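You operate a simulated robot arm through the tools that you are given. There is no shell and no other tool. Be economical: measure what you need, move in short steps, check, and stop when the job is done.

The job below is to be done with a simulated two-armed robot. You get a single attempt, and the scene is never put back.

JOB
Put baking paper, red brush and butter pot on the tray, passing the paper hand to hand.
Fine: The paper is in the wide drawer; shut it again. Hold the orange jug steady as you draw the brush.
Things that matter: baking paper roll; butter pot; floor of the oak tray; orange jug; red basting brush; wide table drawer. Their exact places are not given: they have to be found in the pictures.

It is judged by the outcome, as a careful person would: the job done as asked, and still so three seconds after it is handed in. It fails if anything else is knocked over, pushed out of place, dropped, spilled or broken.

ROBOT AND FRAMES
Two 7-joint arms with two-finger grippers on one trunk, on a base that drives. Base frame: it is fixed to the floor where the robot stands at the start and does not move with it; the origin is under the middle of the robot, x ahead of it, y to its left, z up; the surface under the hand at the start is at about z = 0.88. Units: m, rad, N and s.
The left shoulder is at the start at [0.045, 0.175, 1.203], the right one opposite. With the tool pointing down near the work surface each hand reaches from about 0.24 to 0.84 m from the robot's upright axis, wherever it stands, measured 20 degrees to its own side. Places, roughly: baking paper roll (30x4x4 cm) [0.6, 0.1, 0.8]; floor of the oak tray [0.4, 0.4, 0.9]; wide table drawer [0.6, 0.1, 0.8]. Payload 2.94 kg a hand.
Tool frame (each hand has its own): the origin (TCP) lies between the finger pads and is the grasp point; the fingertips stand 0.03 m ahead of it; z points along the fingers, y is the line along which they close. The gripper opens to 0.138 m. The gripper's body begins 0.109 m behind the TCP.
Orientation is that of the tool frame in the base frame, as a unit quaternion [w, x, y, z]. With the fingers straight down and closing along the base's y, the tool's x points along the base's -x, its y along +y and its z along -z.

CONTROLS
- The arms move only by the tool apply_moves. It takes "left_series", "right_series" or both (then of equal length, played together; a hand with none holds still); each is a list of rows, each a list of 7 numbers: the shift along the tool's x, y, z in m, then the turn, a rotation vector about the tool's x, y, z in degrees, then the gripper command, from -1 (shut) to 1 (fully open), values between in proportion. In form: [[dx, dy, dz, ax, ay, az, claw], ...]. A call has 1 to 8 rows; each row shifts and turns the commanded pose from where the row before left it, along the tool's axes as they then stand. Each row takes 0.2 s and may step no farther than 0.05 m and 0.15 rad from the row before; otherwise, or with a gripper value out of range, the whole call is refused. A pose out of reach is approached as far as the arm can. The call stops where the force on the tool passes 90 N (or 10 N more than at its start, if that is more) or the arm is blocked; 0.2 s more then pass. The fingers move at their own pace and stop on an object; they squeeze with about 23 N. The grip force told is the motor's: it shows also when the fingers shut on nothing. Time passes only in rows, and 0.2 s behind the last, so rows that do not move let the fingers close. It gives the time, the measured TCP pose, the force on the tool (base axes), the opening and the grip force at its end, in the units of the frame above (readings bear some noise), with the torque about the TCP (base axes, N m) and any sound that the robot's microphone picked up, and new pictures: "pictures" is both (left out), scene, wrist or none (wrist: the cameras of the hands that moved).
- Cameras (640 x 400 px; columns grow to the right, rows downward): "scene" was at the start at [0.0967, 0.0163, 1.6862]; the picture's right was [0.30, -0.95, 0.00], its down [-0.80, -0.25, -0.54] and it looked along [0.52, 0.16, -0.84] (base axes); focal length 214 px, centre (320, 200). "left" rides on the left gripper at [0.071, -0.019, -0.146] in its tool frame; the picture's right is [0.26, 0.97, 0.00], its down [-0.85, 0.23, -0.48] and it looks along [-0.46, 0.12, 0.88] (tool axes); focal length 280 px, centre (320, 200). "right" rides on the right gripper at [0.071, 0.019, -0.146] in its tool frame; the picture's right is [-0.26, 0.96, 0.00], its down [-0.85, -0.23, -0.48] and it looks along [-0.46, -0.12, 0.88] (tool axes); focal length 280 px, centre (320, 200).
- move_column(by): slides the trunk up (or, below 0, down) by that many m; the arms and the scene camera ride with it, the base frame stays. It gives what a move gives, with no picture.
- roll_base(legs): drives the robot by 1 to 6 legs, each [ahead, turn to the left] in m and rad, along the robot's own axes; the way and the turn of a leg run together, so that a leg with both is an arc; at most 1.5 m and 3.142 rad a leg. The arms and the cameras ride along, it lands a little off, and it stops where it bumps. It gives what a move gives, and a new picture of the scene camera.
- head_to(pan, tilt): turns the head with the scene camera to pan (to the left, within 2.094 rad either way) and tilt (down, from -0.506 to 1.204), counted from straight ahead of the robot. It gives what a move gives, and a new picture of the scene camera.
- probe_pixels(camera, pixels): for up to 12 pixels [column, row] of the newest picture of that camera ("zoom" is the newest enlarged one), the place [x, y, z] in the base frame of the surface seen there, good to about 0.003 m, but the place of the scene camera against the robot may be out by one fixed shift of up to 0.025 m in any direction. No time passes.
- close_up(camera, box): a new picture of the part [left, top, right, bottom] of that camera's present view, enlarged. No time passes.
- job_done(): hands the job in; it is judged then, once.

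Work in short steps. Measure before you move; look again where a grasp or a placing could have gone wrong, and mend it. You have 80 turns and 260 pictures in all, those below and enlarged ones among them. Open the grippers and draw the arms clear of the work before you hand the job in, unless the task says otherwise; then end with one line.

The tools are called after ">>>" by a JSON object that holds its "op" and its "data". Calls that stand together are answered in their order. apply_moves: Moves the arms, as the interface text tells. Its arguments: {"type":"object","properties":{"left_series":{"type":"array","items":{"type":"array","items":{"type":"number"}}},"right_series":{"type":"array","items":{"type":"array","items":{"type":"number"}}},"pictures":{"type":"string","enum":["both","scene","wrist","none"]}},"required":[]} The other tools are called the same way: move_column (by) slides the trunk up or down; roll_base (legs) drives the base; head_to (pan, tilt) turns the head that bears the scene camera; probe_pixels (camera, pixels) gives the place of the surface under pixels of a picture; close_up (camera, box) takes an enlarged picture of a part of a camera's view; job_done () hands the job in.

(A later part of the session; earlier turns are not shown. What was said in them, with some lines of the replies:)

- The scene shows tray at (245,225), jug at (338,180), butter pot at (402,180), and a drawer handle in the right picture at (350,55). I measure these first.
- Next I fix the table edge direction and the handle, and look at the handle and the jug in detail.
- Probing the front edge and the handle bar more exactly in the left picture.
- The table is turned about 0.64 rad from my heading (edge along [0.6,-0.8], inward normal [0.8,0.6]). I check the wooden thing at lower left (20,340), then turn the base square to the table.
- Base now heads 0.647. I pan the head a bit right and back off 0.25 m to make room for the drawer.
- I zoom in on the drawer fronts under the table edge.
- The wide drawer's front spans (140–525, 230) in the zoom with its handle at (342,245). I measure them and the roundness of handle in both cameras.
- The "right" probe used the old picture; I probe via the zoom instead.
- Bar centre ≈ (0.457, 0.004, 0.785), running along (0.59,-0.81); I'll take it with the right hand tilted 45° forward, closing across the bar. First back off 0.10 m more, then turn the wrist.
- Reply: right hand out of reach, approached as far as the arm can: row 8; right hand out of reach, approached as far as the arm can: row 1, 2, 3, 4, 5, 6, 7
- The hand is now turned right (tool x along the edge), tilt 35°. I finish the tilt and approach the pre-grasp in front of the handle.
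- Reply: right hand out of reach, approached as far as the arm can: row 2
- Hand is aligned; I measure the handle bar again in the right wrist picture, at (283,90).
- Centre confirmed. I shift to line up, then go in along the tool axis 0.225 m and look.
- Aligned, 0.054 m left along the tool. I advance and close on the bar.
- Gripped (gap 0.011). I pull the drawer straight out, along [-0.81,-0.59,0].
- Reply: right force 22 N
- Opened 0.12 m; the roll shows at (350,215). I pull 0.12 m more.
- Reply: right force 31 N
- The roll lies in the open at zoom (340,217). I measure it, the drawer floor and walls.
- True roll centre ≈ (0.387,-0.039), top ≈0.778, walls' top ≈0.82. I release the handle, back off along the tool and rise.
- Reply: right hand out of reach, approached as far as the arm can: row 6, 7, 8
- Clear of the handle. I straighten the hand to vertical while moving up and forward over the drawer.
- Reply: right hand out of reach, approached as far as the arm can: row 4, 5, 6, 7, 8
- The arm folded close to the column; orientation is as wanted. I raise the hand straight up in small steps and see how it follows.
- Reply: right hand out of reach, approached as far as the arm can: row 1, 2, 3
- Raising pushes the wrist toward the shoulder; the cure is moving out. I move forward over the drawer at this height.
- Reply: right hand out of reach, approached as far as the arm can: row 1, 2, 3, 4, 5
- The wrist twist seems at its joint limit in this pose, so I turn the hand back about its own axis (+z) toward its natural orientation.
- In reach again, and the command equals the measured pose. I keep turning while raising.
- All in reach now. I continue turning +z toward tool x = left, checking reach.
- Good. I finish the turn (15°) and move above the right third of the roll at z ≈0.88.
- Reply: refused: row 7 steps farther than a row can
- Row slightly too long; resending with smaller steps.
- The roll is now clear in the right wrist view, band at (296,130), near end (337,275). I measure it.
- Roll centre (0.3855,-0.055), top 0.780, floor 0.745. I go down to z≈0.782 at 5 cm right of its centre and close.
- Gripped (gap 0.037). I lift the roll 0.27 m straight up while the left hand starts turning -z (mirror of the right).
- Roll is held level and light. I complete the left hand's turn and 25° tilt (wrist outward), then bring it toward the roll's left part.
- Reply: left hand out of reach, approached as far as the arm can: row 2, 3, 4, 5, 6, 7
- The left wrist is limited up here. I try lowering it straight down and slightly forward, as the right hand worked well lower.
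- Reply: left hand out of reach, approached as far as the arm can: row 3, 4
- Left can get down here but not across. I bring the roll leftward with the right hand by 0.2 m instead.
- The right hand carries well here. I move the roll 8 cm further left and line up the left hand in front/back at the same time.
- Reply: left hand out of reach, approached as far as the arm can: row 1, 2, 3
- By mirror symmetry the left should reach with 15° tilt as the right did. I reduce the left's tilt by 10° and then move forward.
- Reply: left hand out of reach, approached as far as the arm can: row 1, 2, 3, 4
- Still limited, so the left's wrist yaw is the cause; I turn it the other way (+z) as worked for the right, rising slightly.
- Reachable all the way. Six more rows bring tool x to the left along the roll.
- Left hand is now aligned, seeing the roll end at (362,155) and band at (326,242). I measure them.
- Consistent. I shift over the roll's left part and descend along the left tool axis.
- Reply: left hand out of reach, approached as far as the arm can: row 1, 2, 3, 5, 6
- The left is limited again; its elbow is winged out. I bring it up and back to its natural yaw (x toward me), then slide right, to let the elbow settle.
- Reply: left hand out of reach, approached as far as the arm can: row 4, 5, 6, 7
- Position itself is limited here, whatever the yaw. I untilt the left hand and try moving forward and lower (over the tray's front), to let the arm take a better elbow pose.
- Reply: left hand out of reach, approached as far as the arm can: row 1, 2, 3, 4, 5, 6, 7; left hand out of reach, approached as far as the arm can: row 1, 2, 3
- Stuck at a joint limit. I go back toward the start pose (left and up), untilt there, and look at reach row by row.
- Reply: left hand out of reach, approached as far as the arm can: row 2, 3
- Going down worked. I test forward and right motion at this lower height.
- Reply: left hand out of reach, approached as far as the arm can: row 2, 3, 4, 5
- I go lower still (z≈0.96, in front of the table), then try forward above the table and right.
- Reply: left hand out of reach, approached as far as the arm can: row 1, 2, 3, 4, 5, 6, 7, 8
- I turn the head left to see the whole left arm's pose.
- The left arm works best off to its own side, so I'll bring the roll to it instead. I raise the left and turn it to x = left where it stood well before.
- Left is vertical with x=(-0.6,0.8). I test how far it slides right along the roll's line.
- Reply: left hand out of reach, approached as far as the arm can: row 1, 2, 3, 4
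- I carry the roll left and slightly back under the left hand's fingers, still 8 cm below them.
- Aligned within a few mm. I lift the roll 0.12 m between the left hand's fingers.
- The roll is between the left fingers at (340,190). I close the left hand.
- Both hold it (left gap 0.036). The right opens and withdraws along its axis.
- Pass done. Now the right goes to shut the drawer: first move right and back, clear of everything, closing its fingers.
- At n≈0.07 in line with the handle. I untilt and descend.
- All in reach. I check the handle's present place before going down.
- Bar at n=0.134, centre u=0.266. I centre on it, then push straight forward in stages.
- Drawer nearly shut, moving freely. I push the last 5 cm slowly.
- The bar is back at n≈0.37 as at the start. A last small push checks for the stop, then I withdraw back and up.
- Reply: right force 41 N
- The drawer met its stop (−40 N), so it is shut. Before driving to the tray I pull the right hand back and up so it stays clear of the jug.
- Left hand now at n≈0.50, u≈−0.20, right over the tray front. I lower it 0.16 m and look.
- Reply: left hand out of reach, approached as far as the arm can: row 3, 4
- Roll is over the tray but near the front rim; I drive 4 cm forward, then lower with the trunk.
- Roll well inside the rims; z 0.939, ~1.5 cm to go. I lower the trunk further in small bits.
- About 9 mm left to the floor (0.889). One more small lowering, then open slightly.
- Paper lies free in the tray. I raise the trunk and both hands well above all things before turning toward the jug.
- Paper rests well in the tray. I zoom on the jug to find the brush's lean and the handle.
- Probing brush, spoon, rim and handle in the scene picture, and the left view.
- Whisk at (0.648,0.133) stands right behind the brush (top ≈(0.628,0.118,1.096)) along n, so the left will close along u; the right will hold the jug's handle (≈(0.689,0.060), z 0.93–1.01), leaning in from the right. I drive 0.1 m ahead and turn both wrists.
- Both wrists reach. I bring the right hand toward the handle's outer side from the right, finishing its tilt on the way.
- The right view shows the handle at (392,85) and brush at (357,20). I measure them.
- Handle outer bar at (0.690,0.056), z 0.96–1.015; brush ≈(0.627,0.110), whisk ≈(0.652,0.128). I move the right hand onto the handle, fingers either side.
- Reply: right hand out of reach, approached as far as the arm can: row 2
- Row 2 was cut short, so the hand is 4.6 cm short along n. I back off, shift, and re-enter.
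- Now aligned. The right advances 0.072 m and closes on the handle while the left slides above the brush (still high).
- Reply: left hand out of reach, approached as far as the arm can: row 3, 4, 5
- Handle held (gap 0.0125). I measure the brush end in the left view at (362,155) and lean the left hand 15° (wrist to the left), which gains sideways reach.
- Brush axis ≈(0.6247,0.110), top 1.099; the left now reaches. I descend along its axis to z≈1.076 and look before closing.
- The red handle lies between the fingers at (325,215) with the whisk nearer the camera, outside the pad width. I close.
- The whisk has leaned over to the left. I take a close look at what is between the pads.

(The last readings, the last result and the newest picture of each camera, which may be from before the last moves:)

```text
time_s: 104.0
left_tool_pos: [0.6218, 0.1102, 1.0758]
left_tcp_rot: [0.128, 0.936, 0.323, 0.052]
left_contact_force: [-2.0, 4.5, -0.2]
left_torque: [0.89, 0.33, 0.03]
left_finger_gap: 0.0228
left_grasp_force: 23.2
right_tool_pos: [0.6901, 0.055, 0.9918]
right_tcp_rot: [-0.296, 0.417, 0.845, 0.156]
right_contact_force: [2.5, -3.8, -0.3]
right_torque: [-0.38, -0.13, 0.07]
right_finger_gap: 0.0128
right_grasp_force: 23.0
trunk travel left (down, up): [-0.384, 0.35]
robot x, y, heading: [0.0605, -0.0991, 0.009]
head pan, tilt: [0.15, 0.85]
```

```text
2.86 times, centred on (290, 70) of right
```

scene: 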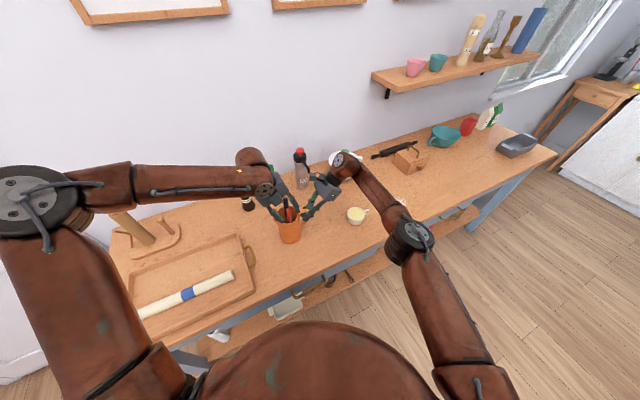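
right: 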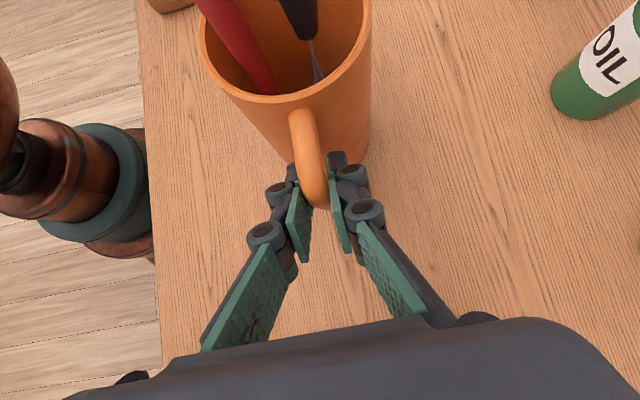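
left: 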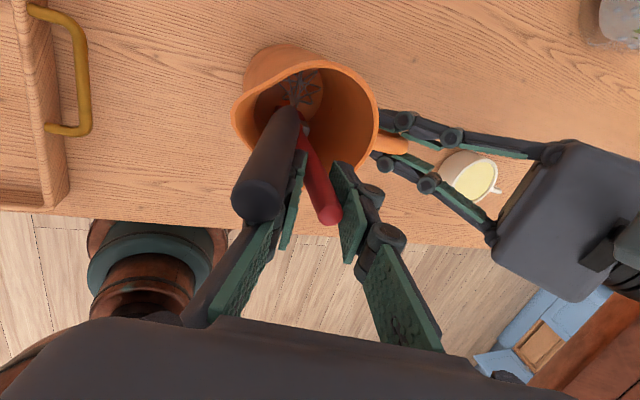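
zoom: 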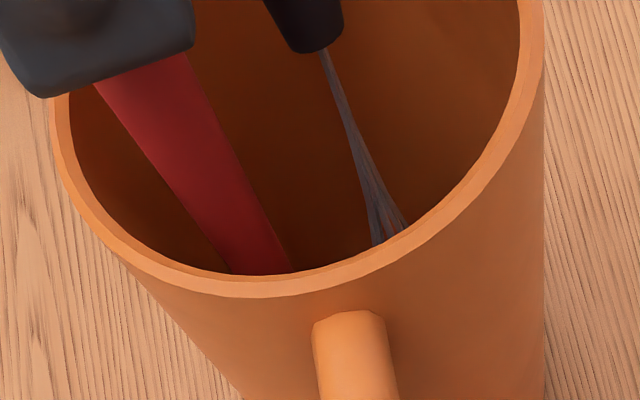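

The brush alone is gripped (a bit aslant to the pads); the whisk leans outside. I draw straight up slowly, 0.12 m, with the right holding the jug.

>>> {"op": "apply_moves", "data": {"left_series": [[0, 0.0055, -0.0192, 0, 0, 0, -1], [0, 0.0055, -0.0192, 0, 0, 0, -1], [0, 0.0082, -0.0288, 0, 0, 0, -1], [0, 0.0082, -0.0288, 0, 0, 0, -1], [0, 0.0055, -0.0192, 0, 0, 0, -1]], "pictures": "both"}}

```text
time_s: 105.2
left_tool_pos: [0.6207, 0.1092, 1.1969]
left_tcp_rot: [0.129, 0.936, 0.323, 0.053]
left_contact_force: [-0.6, 5.0, -1.7]
left_torque: [0.94, 0.12, 0.07]
left_finger_gap: 0.0211
left_grasp_force: 23.5
right_tool_pos: [0.6889, 0.0559, 0.9917]
right_tcp_rot: [-0.295, 0.417, 0.845, 0.158]
right_contact_force: [0.7, -2.9, 4.2]
right_torque: [0.36, 0.36, 0.05]
right_finger_gap: 0.0121
right_grasp_force: 23.1
trunk travel left (down, up): [-0.384, 0.35]
robot x, y, heading: [0.0599, -0.0947, 0.017]
head pan, tilt: [0.15, 0.85]
5 turns are left
```

scene: 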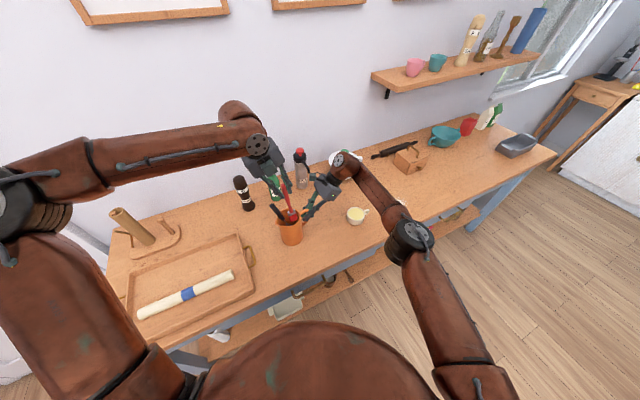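
left: 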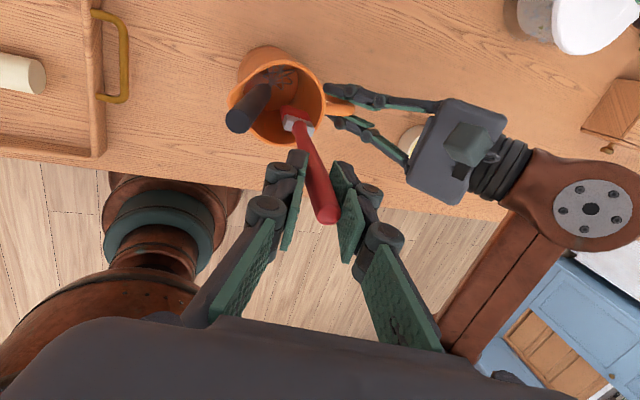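

Five turns remain, so I batch. The brush has come up freely (head still in the jug mouth): I raise it 0.15 m, then the right lets go of the handle, withdraws, straightens and goes above the butter pot at (0.775,-0.144).

>>> {"op": "apply_moves", "data": {"left_series": [[0, 0.0082, -0.0288, 0, 0, 0, -1], [0, 0.0082, -0.0288, 0, 0, 0, -1], [0, 0.0082, -0.0288, 0, 0, 0, -1], [0, 0.0082, -0.0288, 0, 0, 0, -1], [0, 0.0082, -0.0288, 0, 0, 0, -1]], "pictures": "none"}}

>>> {"op": "apply_moves", "data": {"right_series": [[0, 0, 0, 0, 0, 0, -0.3], [0, 0, 0, 0, 0, 0, -0.3], [0, 0, 0, 0, 0, 0, -0.3], [0, 0, -0.03, 0, 0, 0, -0.3], [0, 0, -0.03, 0, 0, 0, -0.3], [0, 0, -0.03, 0, 0, 0, -0.3], [0, 0, -0.03, 0, 0, 0, 0]], "pictures": "none"}}

>>> {"op": "apply_moves", "data": {"right_series": [[-0.02, 0, 0, 0, -7.8, 0, 0.5], [-0.02, 0, 0, 0, -7.8, 0, 0.8], [-0.02, 0, 0, 0, -7.8, 0, 0.8], [-0.02, 0, 0, 0, -7.8, 0, 0.8], [-0.02, 0, 0, 0, -7.6, 0, 0.8], [-0.03, -0.025, 0, 0, 0, 0, 0.8], [-0.02, -0.025, 0, 0, 0, 0, 0.8]], "pictures": "both"}}

>>> {"op": "close_up", "data": {"camera": "left", "box": [0, 0, 640, 400]}}

>>> {"op": "probe_pixels", "data": {"camera": "zoom", "pixels": [[295, 125], [300, 140], [310, 170], [330, 215], [288, 110], [260, 100], [60, 60], [120, 60]]}}

```text
time_s: 106.5
left_tool_pos: [0.6187, 0.1155, 1.3276]
left_tcp_rot: [0.129, 0.936, 0.323, 0.053]
left_contact_force: [-0.6, -1.1, -0.1]
left_torque: [0.04, 0.02, 0.03]
left_finger_gap: 0.0146
left_grasp_force: 22.8
left hand out of reach, approached as far as the arm can: row 5
right_tool_pos: [0.6901, 0.0547, 0.9913]
right_tcp_rot: [-0.295, 0.417, 0.845, 0.157]
right_contact_force: [0.5, 1.2, 1.3]
right_torque: [0.06, 0.13, -0.08]
right_finger_gap: 0.0123
right_grasp_force: 22.8
trunk travel left (down, up): [-0.384, 0.35]
robot x, y, heading: [0.0574, -0.0982, 0.012]
head pan, tilt: [0.15, 0.85]
```

```text
time_s: 108.0
left_tool_pos: [0.6184, 0.1156, 1.3291]
left_tcp_rot: [0.13, 0.936, 0.323, 0.053]
left_contact_force: [-0.5, 0.5, 0.0]
left_torque: [-0.01, -0.03, -0.04]
left_finger_gap: 0.0147
left_grasp_force: 23.2
right_tool_pos: [0.722, 0.014, 1.0864]
right_tcp_rot: [-0.286, 0.391, 0.86, 0.161]
right_contact_force: [0.2, -0.2, -0.5]
right_torque: [0.02, 0.02, 0.02]
right_finger_gap: 0.0689
right_grasp_force: 0.1
right hand out of reach, approached as far as the arm can: row 7
trunk travel left (down, up): [-0.384, 0.35]
robot x, y, heading: [0.0594, -0.0973, 0.013]
head pan, tilt: [0.15, 0.85]
```

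```text
time_s: 109.7
left_tool_pos: [0.618, 0.1141, 1.3282]
left_tcp_rot: [0.129, 0.936, 0.324, 0.052]
left_contact_force: [-1.4, -0.1, -0.9]
left_torque: [0.02, 0.0, 0.04]
left_finger_gap: 0.0148
left_grasp_force: 23.5
right_tool_pos: [0.7788, -0.1505, 1.0454]
right_tcp_rot: [0.002, 0.445, 0.895, 0.01]
right_contact_force: [-0.1, -0.2, -0.2]
right_torque: [-0.02, -0.04, 0.02]
right_finger_gap: 0.1244
right_grasp_force: 0.0
trunk travel left (down, up): [-0.384, 0.35]
robot x, y, heading: [0.0583, -0.0994, 0.014]
head pan, tilt: [0.15, 0.85]
```

scene: 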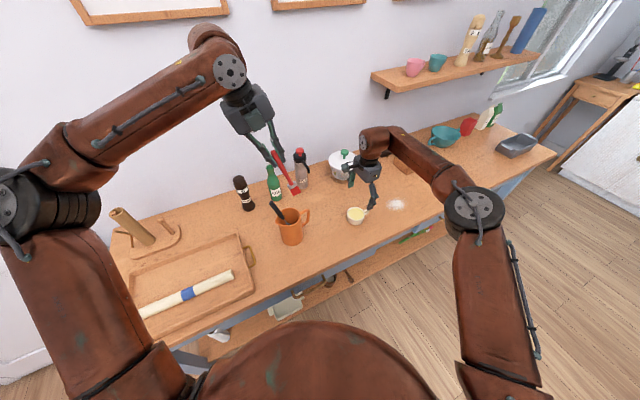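
right: 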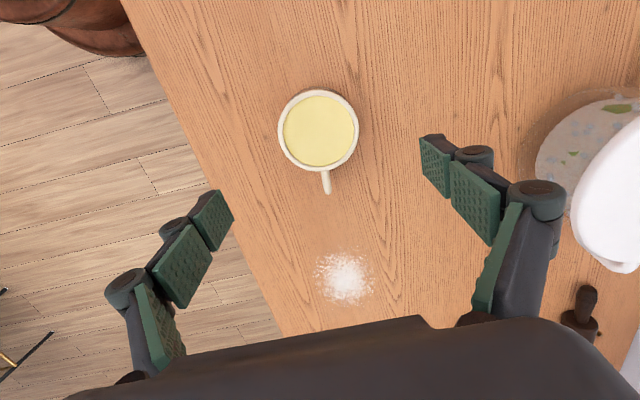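

```text
1.00 times, centred on (320, 200) of left (not enlarged: the box is as wide or as high as the picture)
```

zoom: 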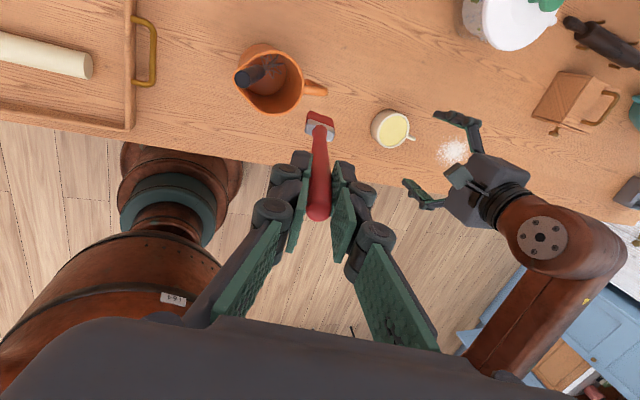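

```text
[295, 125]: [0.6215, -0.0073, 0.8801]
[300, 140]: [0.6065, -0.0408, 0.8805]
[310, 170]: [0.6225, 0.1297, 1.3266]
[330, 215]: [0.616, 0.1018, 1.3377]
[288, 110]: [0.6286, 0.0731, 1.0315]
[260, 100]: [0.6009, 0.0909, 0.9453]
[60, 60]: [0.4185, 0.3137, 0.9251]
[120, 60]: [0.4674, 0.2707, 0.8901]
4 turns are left
```

Brush is out, held in line with the pads; jug still stands. Pot is centred under the right hand (318,130). I grasp and lift it, raise the trunk, turn the base back to the tray, and lean the brush over toward lying along the tray.

>>> {"op": "apply_moves", "data": {"right_series": [[0, 0, 0.04, 0, 0, 0, 0.8], [0, 0, 0.04, 0, 0, 0, 0.8], [0, 0, 0.043, 0, 0, 0, 0.8], [0, 0, 0, 0, 0, 0, -0.2], [0, 0, 0, 0, 0, 0, -1], [0, 0, 0, 0, 0, 0, -1], [0, 0, 0, 0, 0, 0, -1], [0, 0, 0, 0, 0, 0, -1]], "pictures": "none"}}

>>> {"op": "apply_moves", "data": {"right_series": [[0, 0, -0.03, 0, 0, 0, -1], [0, 0, -0.045, 0, 0, 0, -1], [0, 0, -0.045, 0, 0, 0, -1], [0.0145, -0.019, -0.038, 0, 0, 0, -1], [0.0145, -0.019, -0.038, 0, 0, 0, -1], [0.0145, -0.019, -0.038, 0, 0, 0, -1], [0.0145, -0.019, -0.038, 0, 0, 0, -1], [0.0145, -0.019, -0.038, 0, 0, 0, -1]], "pictures": "none"}}

>>> {"op": "move_column", "data": {"by": 0.06}}

>>> {"op": "roll_base", "data": {"legs": [[0, 0.6], [0.04, 0]]}}

>>> {"op": "apply_moves", "data": {"left_series": [[0, 0, 0, 0, 0, 8.5, -1], [0, 0, 0, 0, 0, 8.5, -1], [0, 0, 0, 0, 0, 8.5, -1], [0, 0, 0, 0, 0, 8.5, -1], [0, -0.0388, -0.0104, 0, 0, 0, -1], [0, -0.0388, -0.0104, 0, 0, 0, -1], [0, -0.0388, -0.0104, 0, 0, 0, -1], [0, -0.0388, -0.0104, 0, 0, 0, -1]], "pictures": "none"}}

>>> {"op": "apply_moves", "data": {"left_series": [[0, 0, 0, -8.4, 0, 0, -1], [0, 0, 0, -8.4, 0, 0, -1], [0, 0, 0, -8.4, 0, 0, -1], [0, 0, 0, -8.4, 0, 0, -1], [0, 0, 0, -8.4, 0, 0, -1], [0, 0, 0, -8.4, 0, 0, -1]], "pictures": "wrist"}}

>>> {"op": "head_to", "data": {"pan": 0.2, "tilt": 0.95}}

>>> {"op": "close_up", "data": {"camera": "right", "box": [0, 0, 640, 400]}}

```text
time_s: 111.5
left_tool_pos: [0.6196, 0.1147, 1.328]
left_tcp_rot: [0.129, 0.936, 0.323, 0.053]
left_contact_force: [0.2, -0.2, -0.9]
left_torque: [0.01, 0.01, -0.02]
left_finger_gap: 0.0146
left_grasp_force: 22.9
right_tool_pos: [0.7836, -0.1496, 0.9243]
right_tcp_rot: [0.001, 0.446, 0.895, 0.009]
right_contact_force: [0.2, -1.2, 1.0]
right_torque: [-0.04, 0.09, 0.0]
right_finger_gap: 0.0777
right_grasp_force: 23.2
trunk travel left (down, up): [-0.384, 0.35]
robot x, y, heading: [0.0567, -0.0989, 0.013]
head pan, tilt: [0.15, 0.85]
```

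```text
time_s: 113.2
left_tool_pos: [0.619, 0.1144, 1.3284]
left_tcp_rot: [0.128, 0.936, 0.323, 0.053]
left_contact_force: [-0.3, -0.3, -0.5]
left_torque: [0.0, -0.07, -0.02]
left_finger_gap: 0.0146
left_grasp_force: 23.2
right_tool_pos: [0.6565, -0.1473, 1.2314]
right_tcp_rot: [0.002, 0.446, 0.895, 0.009]
right_contact_force: [-0.1, 0.7, -3.1]
right_torque: [-0.04, -0.01, -0.02]
right_finger_gap: 0.0777
right_grasp_force: 23.6
trunk travel left (down, up): [-0.384, 0.35]
robot x, y, heading: [0.0638, -0.0946, 0.014]
head pan, tilt: [0.15, 0.85]
```

```text
time_s: 114.2
left_tool_pos: [0.6063, 0.1152, 1.4027]
left_tcp_rot: [0.133, 0.935, 0.322, 0.065]
left_contact_force: [-0.2, 0.1, -0.9]
left_torque: [0.04, -0.01, 0.01]
left_finger_gap: 0.0147
left_grasp_force: 22.8
right_tool_pos: [0.658, -0.1512, 1.289]
right_tcp_rot: [0.001, 0.445, 0.896, 0.01]
right_contact_force: [0.1, 0.6, -4.2]
right_torque: [-0.05, 0.0, -0.02]
right_finger_gap: 0.0773
right_grasp_force: 23.0
trunk travel left (down, up): [-0.444, 0.29]
robot x, y, heading: [0.0608, -0.1017, 0.015]
head pan, tilt: [0.15, 0.85]
```

```text
time_s: 116.8
left_tool_pos: [0.4354, 0.4104, 1.4017]
left_tcp_rot: [0.108, 0.801, 0.581, 0.099]
left_contact_force: [-0.7, 0.2, -0.8]
left_torque: [0.03, -0.02, -0.03]
left_finger_gap: 0.0147
left_grasp_force: 22.9
right_tool_pos: [0.6286, 0.2165, 1.2888]
right_tcp_rot: [-0.002, 0.169, 0.986, 0.007]
right_contact_force: [-0.9, -0.4, -3.0]
right_torque: [0.05, -0.04, -0.01]
right_finger_gap: 0.0776
right_grasp_force: 23.3
trunk travel left (down, up): [-0.444, 0.29]
robot x, y, heading: [0.0925, -0.0773, 0.6]
head pan, tilt: [0.15, 0.85]
```

scene: 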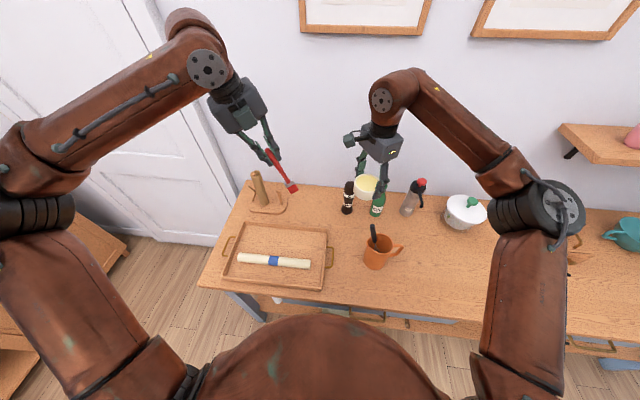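

```text
time_s: 117.1
left_tool_pos: [0.3407, 0.3517, 1.4279]
left_tcp_rot: [0.101, 0.825, 0.536, 0.146]
left_contact_force: [1.4, 0.9, 0.0]
left_torque: [-0.12, 0.16, -0.07]
left_finger_gap: 0.0146
left_grasp_force: 23.0
right_tool_pos: [0.5465, 0.1569, 1.321]
right_tcp_rot: [0.029, 0.17, 0.984, 0.036]
right_contact_force: [2.1, 1.9, -3.7]
right_torque: [-0.17, 0.19, 0.04]
right_finger_gap: 0.0773
right_grasp_force: 23.1
trunk travel left (down, up): [-0.444, 0.29]
robot x, y, heading: [0.0929, -0.0754, 0.605]
head pan, tilt: [0.15, 0.85]
stopped in row 1 (right hand): the arm was blocked; the commanded pose is now the measured one
```

```text
time_s: 118.5
left_tool_pos: [0.3738, 0.373, 1.4198]
left_tcp_rot: [0.444, 0.703, 0.432, 0.349]
left_contact_force: [0.0, 0.0, -0.3]
left_torque: [-0.02, 0.03, -0.01]
left_finger_gap: 0.0144
left_grasp_force: 22.8
right_tool_pos: [0.5753, 0.1793, 1.3117]
right_tcp_rot: [0.019, 0.171, 0.985, 0.026]
right_contact_force: [-0.1, 0.5, -3.1]
right_torque: [0.0, -0.03, -0.02]
right_finger_gap: 0.0773
right_grasp_force: 23.0
trunk travel left (down, up): [-0.444, 0.29]
robot x, y, heading: [0.0922, -0.0757, 0.604]
head pan, tilt: [0.15, 0.85]
```

left: 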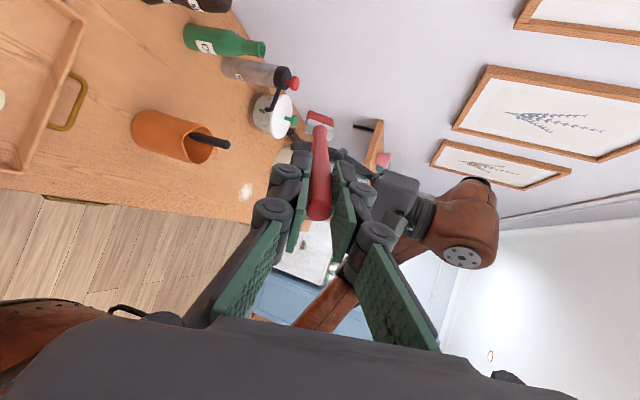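

```text
time_s: 119.2
left_tool_pos: [0.3668, 0.3677, 1.4217]
left_tcp_rot: [0.444, 0.704, 0.43, 0.351]
left_contact_force: [0.5, 0.2, -0.7]
left_torque: [-0.06, 0.0, -0.03]
left_finger_gap: 0.0144
left_grasp_force: 23.0
right_tool_pos: [0.5678, 0.1729, 1.3131]
right_tcp_rot: [0.02, 0.17, 0.985, 0.029]
right_contact_force: [0.2, 0.3, -2.9]
right_torque: [-0.05, 0.03, 0.0]
right_finger_gap: 0.0773
right_grasp_force: 23.2
trunk travel left (down, up): [-0.444, 0.29]
robot x, y, heading: [0.0968, -0.0761, 0.602]
head pan, tilt: [0.201, 0.949]
```

scene: 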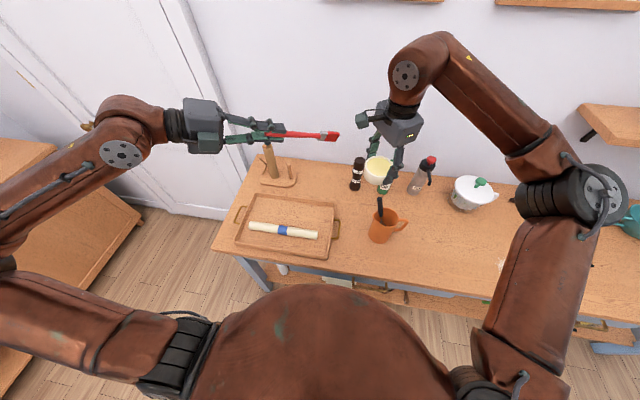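

```text
1.00 times, centred on (320, 200) of right (not enlarged: the box is as wide or as high as the picture)
3 turns are left
```

zoom: 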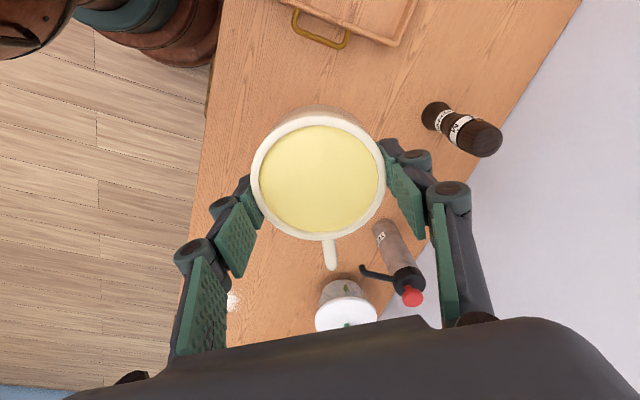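

A lurch came after the drive (body pitched back slightly against the table), so I back off 6 cm to free it, then swing the brush to lie along the tray's length and move both loads over the tray, still high.

>>> {"op": "roll_base", "data": {"legs": [[-0.06, 0]]}}

>>> {"op": "apply_moves", "data": {"left_series": [[0, 0, 0, 0, 0, 0, -1], [0, 0, 0, 0, 0, 0, -1], [0, 0, 0, 0, 0, 0, -1], [0, 0, 0, -0.95, -7.9, 3.1, -1], [0, 0, 0, -0.95, -7.9, 3.1, -1], [0, 0, 0, -0.95, -7.9, 3.1, -1], [0, 0, 0, -0.95, -7.9, 3.1, -1]], "pictures": "none"}}

>>> {"op": "apply_moves", "data": {"left_series": [[-0.0048, -0.037, -0.0178, 0, 0, 0, -1], [-0.0048, -0.037, -0.0178, 0, 0, 0, -1], [-0.0048, -0.037, -0.0178, 0, 0, 0, -1], [-0.0048, -0.037, -0.0178, 0, 0, 0, -1], [-0.0048, -0.037, -0.0178, 0, 0, 0, -1], [-0.0048, -0.037, -0.0178, 0, 0, 0, -1]], "pictures": "none"}}

>>> {"op": "apply_moves", "data": {"right_series": [[0.028, 0.019, 0.02, 0, 0, 0, -1], [0.028, 0.019, 0.02, 0, 0, 0, -1], [0.028, 0.019, 0.02, 0, 0, 0, -1], [0.028, 0.019, 0.02, 0, 0, 0, -1], [0.028, 0.019, 0.02, 0, 0, 0, -1], [0, 0, 0, 0, 0, 0, -1]], "pictures": "both"}}

>>> {"op": "close_up", "data": {"camera": "scene", "box": [180, 90, 460, 290]}}

>>> {"op": "close_up", "data": {"camera": "left", "box": [0, 0, 640, 400]}}

>>> {"op": "probe_pixels", "data": {"camera": "zoom", "pixels": [[318, 122], [318, 135], [318, 150], [318, 165], [318, 200], [318, 215], [300, 130], [335, 130]]}}

```text
time_s: 120.2
left_tool_pos: [0.3165, 0.3324, 1.4226]
left_tcp_rot: [0.444, 0.704, 0.43, 0.35]
left_contact_force: [0.3, -0.3, -0.7]
left_torque: [-0.02, 0.01, -0.01]
left_finger_gap: 0.0148
left_grasp_force: 22.8
right_tool_pos: [0.5165, 0.1386, 1.3137]
right_tcp_rot: [0.021, 0.17, 0.985, 0.029]
right_contact_force: [-0.4, 0.7, -3.2]
right_torque: [-0.04, 0.01, -0.03]
right_finger_gap: 0.0774
right_grasp_force: 22.7
trunk travel left (down, up): [-0.444, 0.29]
robot x, y, heading: [0.0423, -0.1051, 0.6]
head pan, tilt: [0.201, 0.949]
```

scene: 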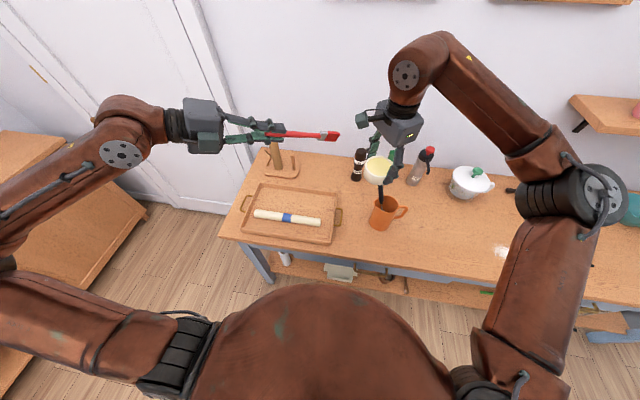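

```text
time_s: 121.8
left_tool_pos: [0.3499, 0.3033, 1.4604]
left_tcp_rot: [0.492, 0.815, 0.221, 0.211]
left_contact_force: [1.0, 0.0, 0.5]
left_torque: [-0.02, 0.08, -0.12]
left_finger_gap: 0.0147
left_grasp_force: 22.6
left hand out of reach, approached as far as the arm can: row 6, 7
right_tool_pos: [0.5213, 0.1368, 1.3102]
right_tcp_rot: [0.019, 0.171, 0.985, 0.027]
right_contact_force: [1.6, 0.8, -5.7]
right_torque: [-0.08, 0.21, 0.01]
right_finger_gap: 0.0775
right_grasp_force: 22.8
trunk travel left (down, up): [-0.444, 0.29]
robot x, y, heading: [0.0408, -0.1074, 0.598]
head pan, tilt: [0.201, 0.949]
```

```text
time_s: 123.2
left_tool_pos: [0.2497, 0.419, 1.3593]
left_tcp_rot: [0.444, 0.835, 0.241, 0.218]
left_contact_force: [-0.8, 0.1, 0.1]
left_torque: [0.02, -0.04, 0.04]
left_finger_gap: 0.0149
left_grasp_force: 22.8
left hand out of reach, approached as far as the arm can: row 1, 2, 3, 4, 5, 6
right_tool_pos: [0.5148, 0.1372, 1.3146]
right_tcp_rot: [0.022, 0.17, 0.985, 0.03]
right_contact_force: [-0.9, 0.3, -2.0]
right_torque: [-0.01, -0.05, -0.02]
right_finger_gap: 0.0774
right_grasp_force: 22.7
trunk travel left (down, up): [-0.444, 0.29]
robot x, y, heading: [0.0405, -0.1064, 0.601]
head pan, tilt: [0.201, 0.949]
```

```text
time_s: 124.6
left_tool_pos: [0.2514, 0.4181, 1.3592]
left_tcp_rot: [0.444, 0.835, 0.242, 0.218]
left_contact_force: [-0.2, -0.6, -0.6]
left_torque: [0.07, 0.04, -0.02]
left_finger_gap: 0.0147
left_grasp_force: 22.9
right_tool_pos: [0.4206, 0.2778, 1.2167]
right_tcp_rot: [0.021, 0.17, 0.985, 0.028]
right_contact_force: [0.0, 0.0, -3.0]
right_torque: [0.01, 0.01, -0.02]
right_finger_gap: 0.0772
right_grasp_force: 22.6
trunk travel left (down, up): [-0.444, 0.29]
robot x, y, heading: [0.0395, -0.107, 0.603]
head pan, tilt: [0.201, 0.949]
```

scene: 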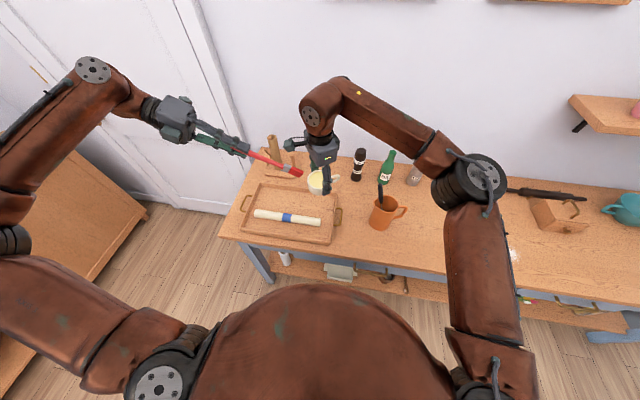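
right: 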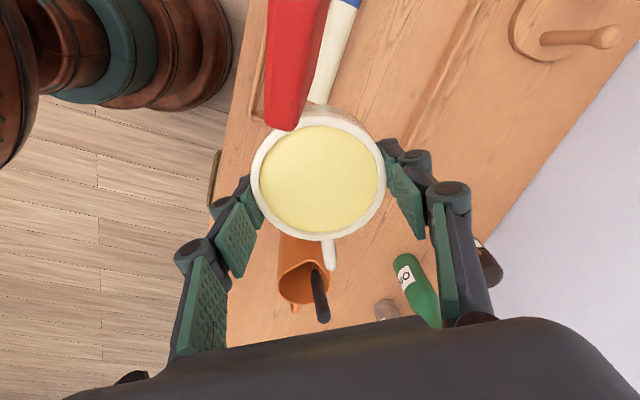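

```text
2.00 times, centred on (320, 190) of scene
```

zoom: 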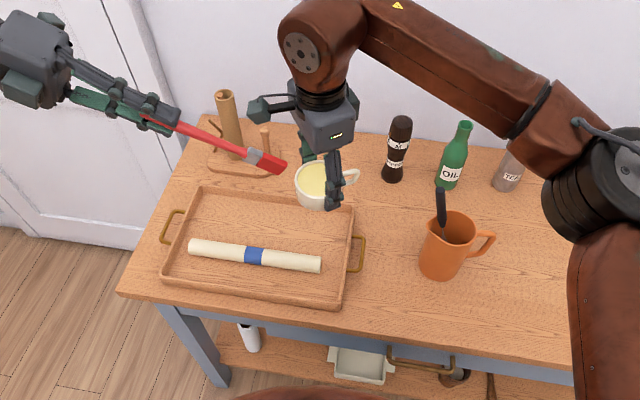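

```text
1.00 times, centred on (320, 200) of left (not enlarged: the box is as wide or as high as the picture)
```

zoom: 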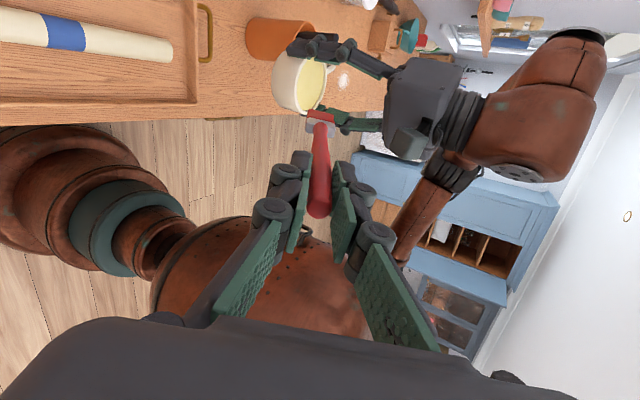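

```text
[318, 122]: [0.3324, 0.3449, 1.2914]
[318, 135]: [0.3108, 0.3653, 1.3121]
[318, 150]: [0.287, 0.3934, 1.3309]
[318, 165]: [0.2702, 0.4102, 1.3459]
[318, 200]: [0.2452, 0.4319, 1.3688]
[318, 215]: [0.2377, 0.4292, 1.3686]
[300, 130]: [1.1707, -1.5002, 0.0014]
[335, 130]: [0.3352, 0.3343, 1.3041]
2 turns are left
```

Both loads hang over the tray region. With two turns left I place both now: small drive forward, right sets the pot down in the tray's rear right, backs off high, then the trunk lowers the brush into the front strip, releases, withdraws and rises.

>>> {"op": "roll_base", "data": {"legs": [[0.018, 0]]}}

>>> {"op": "apply_moves", "data": {"right_series": [[0.001, 0.0255, 0, 0, 0, 0, -1], [0.001, 0.0255, 0, 0, 0, 0, -1], [0.001, 0.0255, 0, 0, 0, 0, -1], [0, 0, 0.045, 0, 0, 0, -1], [0, 0, 0.045, 0, 0, 0, -1], [0, 0, 0.045, 0, 0, 0, -1], [0, 0, 0.045, 0, 0, 0, -1], [0, 0, 0.045, 0, 0, 0, -1]], "pictures": "none"}}

>>> {"op": "apply_moves", "data": {"right_series": [[0, 0, 0.035, 0, 0, 0, -1], [0, 0, 0.021, 0, 0, 0, -1], [0, 0, 0, 0, 0, 0, -1], [0, 0, 0, 0, 0, 0, 0.3], [0, 0, 0, 0, 0, 0, 0.45], [0, 0, 0, 0, 0, 0, 0.45], [0, 0, -0.03, 0, 0, 0, 0.45], [0, 0, -0.04, 0, 0, 0, 0.45]], "pictures": "none"}}

>>> {"op": "apply_moves", "data": {"right_series": [[0, 0, -0.045, 0, 0, 0, 0.3], [0, 0, -0.045, 0, 0, 0, 0.2], [0, 0, -0.045, 0, 0, 0, 0], [0, 0, -0.045, 0, 0, 0, 0], [0, -0.03, -0.035, 0, 0, 0, 0], [0, -0.035, -0.03, 0, 0, 0, 0], [0, -0.035, -0.03, 0, 0, 0, 0], [0, -0.035, -0.03, 0, 0, 0, 0]], "pictures": "none"}}

>>> {"op": "move_column", "data": {"by": -0.372}}

>>> {"op": "apply_moves", "data": {"left_series": [[0, 0, 0, 0, 0, 0, -0.8], [0, 0, 0, 0, 0, 0, -0.5], [0, 0, 0, 0, 0, 0, -0.4], [0, 0, 0, 0, 0, 0, -0.4], [0, 0, -0.02, 0, 0, 0, -0.4], [0, 0, -0.03, 0, 0, 0, -0.4], [0, 0, -0.03, 0, 0, 0, -0.4]], "pictures": "both"}}

>>> {"op": "move_column", "data": {"by": 0.35}}

>>> {"op": "close_up", "data": {"camera": "scene", "box": [180, 90, 460, 290]}}

>>> {"op": "close_up", "data": {"camera": "left", "box": [0, 0, 640, 400]}}

>>> {"op": "close_up", "data": {"camera": "right", "box": [0, 0, 640, 400]}}

```text
time_s: 125.3
left_tool_pos: [0.2602, 0.4254, 1.3624]
left_tcp_rot: [0.444, 0.834, 0.24, 0.222]
left_contact_force: [-1.2, -0.1, -0.2]
left_torque: [0.09, 0.03, 0.11]
left_finger_gap: 0.0148
left_grasp_force: 22.9
right_tool_pos: [0.4292, 0.2847, 1.2225]
right_tcp_rot: [0.023, 0.169, 0.985, 0.032]
right_contact_force: [-1.8, -0.3, -2.2]
right_torque: [0.03, -0.07, 0.02]
right_finger_gap: 0.077
right_grasp_force: 23.2
trunk travel left (down, up): [-0.444, 0.29]
robot x, y, heading: [0.0553, -0.0997, 0.603]
head pan, tilt: [0.201, 0.949]
```

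scene: 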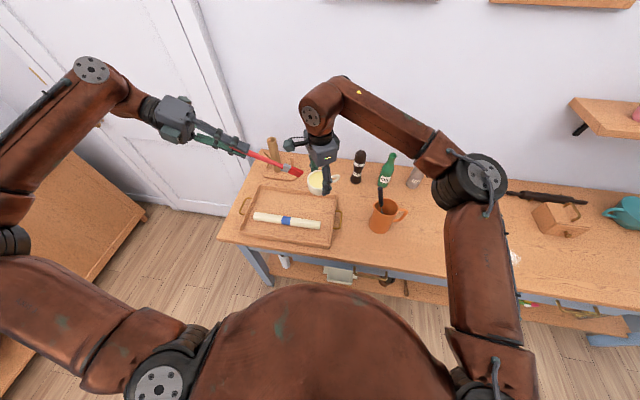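

```text
time_s: 127.2
left_tool_pos: [0.2654, 0.4293, 1.3586]
left_tcp_rot: [0.445, 0.834, 0.241, 0.219]
left_contact_force: [-0.6, -0.4, 0.2]
left_torque: [0.02, 0.01, -0.05]
left_finger_gap: 0.0144
left_grasp_force: 22.8
right_tool_pos: [0.4693, 0.3712, 0.998]
right_tcp_rot: [0.021, 0.169, 0.985, 0.03]
right_contact_force: [-0.8, 0.1, -4.1]
right_torque: [-0.04, 0.04, 0.01]
right_finger_gap: 0.0775
right_grasp_force: 22.8
trunk travel left (down, up): [-0.444, 0.29]
robot x, y, heading: [0.0586, -0.0956, 0.6]
head pan, tilt: [0.201, 0.949]
```

```text
time_s: 128.9
left_tool_pos: [0.2653, 0.4276, 1.3606]
left_tcp_rot: [0.443, 0.835, 0.241, 0.219]
left_contact_force: [-0.2, -0.6, -0.2]
left_torque: [0.01, 0.02, 0.0]
left_finger_gap: 0.0146
left_grasp_force: 23.1
right_tool_pos: [0.4664, 0.3692, 1.0144]
right_tcp_rot: [0.021, 0.168, 0.985, 0.029]
right_contact_force: [0.3, -0.2, 0.4]
right_torque: [-0.01, 0.02, -0.02]
right_finger_gap: 0.1
right_grasp_force: 0.0
trunk travel left (down, up): [-0.444, 0.29]
robot x, y, heading: [0.0606, -0.0988, 0.606]
head pan, tilt: [0.201, 0.949]
```

```text
time_s: 130.8
left_tool_pos: [0.2637, 0.4268, 1.3617]
left_tcp_rot: [0.443, 0.835, 0.241, 0.219]
left_contact_force: [-0.7, -0.5, 0.0]
left_torque: [0.04, 0.02, 0.05]
left_finger_gap: 0.0145
left_grasp_force: 24.2
right_tool_pos: [0.4041, 0.2263, 1.3064]
right_tcp_rot: [0.022, 0.168, 0.985, 0.031]
right_contact_force: [-0.6, -0.7, 1.0]
right_torque: [0.05, -0.05, -0.02]
right_finger_gap: 0.0693
right_grasp_force: 0.0
trunk travel left (down, up): [-0.444, 0.29]
robot x, y, heading: [0.0563, -0.0978, 0.6]
head pan, tilt: [0.201, 0.949]
```

```text
time_s: 134.3
left_tool_pos: [0.2647, 0.4287, 0.9881]
left_tcp_rot: [0.443, 0.835, 0.241, 0.22]
left_contact_force: [1.3, 0.2, 4.7]
left_torque: [-0.45, -0.66, 0.34]
left_finger_gap: 0.0166
left_grasp_force: 23.2
right_tool_pos: [0.4065, 0.2294, 0.9357]
right_tcp_rot: [0.021, 0.169, 0.985, 0.029]
right_contact_force: [-0.6, -1.6, 4.2]
right_torque: [-0.13, 0.06, 0.01]
right_finger_gap: 0.0765
right_grasp_force: 1.4
trunk travel left (down, up): [-0.072, 0.662]
robot x, y, heading: [0.055, -0.0959, 0.6]
head pan, tilt: [0.201, 0.949]
```

```text
time_s: 135.9
left_tool_pos: [0.2185, 0.4818, 1.0296]
left_tcp_rot: [0.444, 0.835, 0.241, 0.219]
left_contact_force: [0.1, 0.4, 1.0]
left_torque: [0.0, -0.02, 0.02]
left_finger_gap: 0.0414
left_grasp_force: 0.1
right_tool_pos: [0.4061, 0.2292, 0.9373]
right_tcp_rot: [0.022, 0.169, 0.985, 0.029]
right_contact_force: [-0.9, -1.3, 5.0]
right_torque: [-0.19, 0.04, -0.01]
right_finger_gap: 0.0772
right_grasp_force: 1.9
trunk travel left (down, up): [-0.072, 0.662]
robot x, y, heading: [0.0575, -0.102, 0.604]
head pan, tilt: [0.201, 0.949]
```

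scene: 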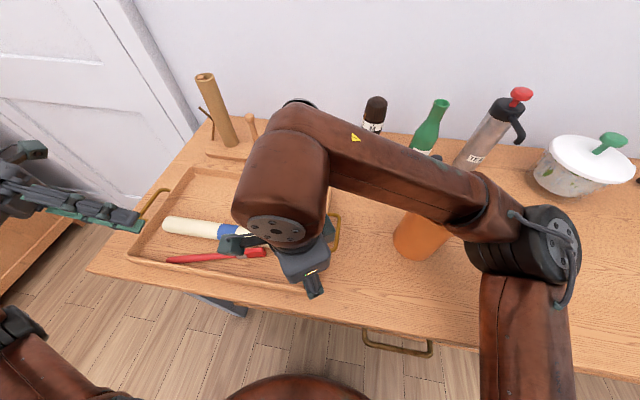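
left: 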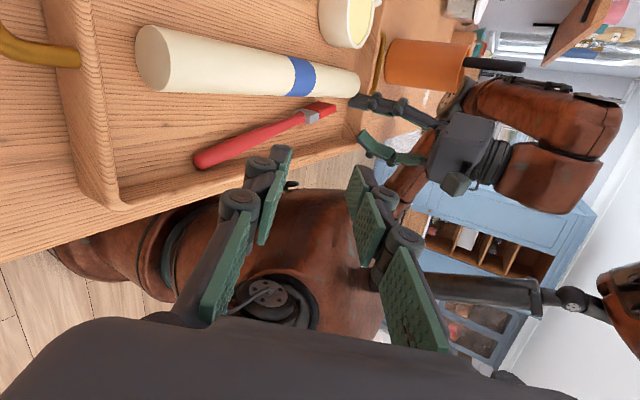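

```text
time_s: 139.4
left_tool_pos: [0.2187, 0.4795, 1.3786]
left_tcp_rot: [0.444, 0.834, 0.242, 0.22]
left_contact_force: [0.5, 0.9, 0.8]
left_torque: [-0.02, 0.04, -0.03]
left_finger_gap: 0.0414
left_grasp_force: 0.1
right_tool_pos: [0.4068, 0.23, 1.2863]
right_tcp_rot: [0.021, 0.169, 0.985, 0.029]
right_contact_force: [0.7, 0.2, -0.1]
right_torque: [-0.03, 0.0, 0.0]
right_finger_gap: 0.0691
right_grasp_force: 0.0
trunk travel left (down, up): [-0.422, 0.312]
robot x, y, heading: [0.0574, -0.0968, 0.602]
head pan, tilt: [0.201, 0.949]
```

```text
2.00 times, centred on (320, 190) of scene
```

zoom: 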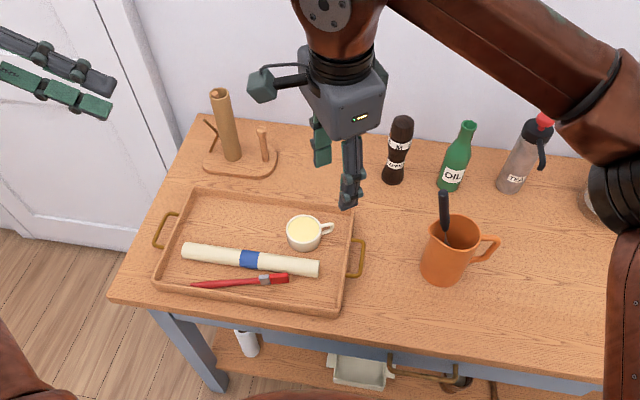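

```text
1.00 times, centred on (320, 200) of left (not enlarged: the box is as wide or as high as the picture)
```

zoom: 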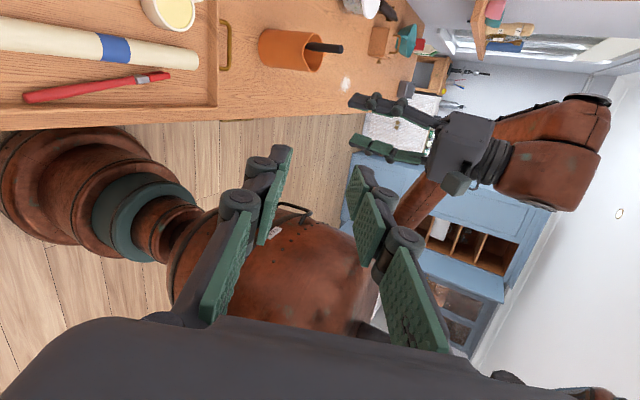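

```text
1.00 times, centred on (320, 200) of right (not enlarged: the box is as wide or as high as the picture)
1 turns are left
```

zoom: 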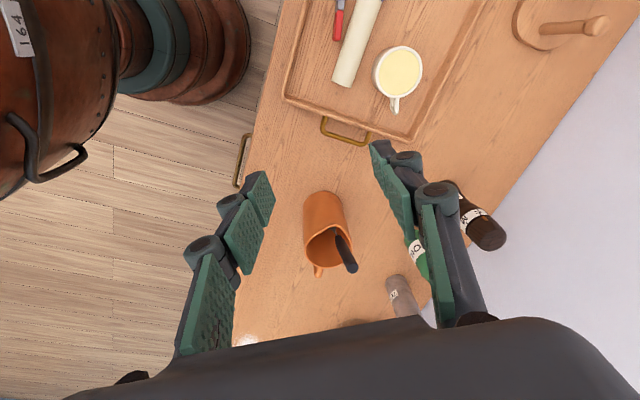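

The last pictures show all three items in the tray: paper at (250,260), brush at (240,282) and pot at (305,232). The drawer is shut, the jug is upright, and both hands are open and clear, so I hand it in.

>>> {"op": "job_done", "data": {}}

```text
The job is handed in.
```

The baking paper, red brush and butter pot are on the tray: the paper was passed from right hand to left, the wide drawer is shut again, and the right hand held the orange jug by its handle while the left drew the brush.
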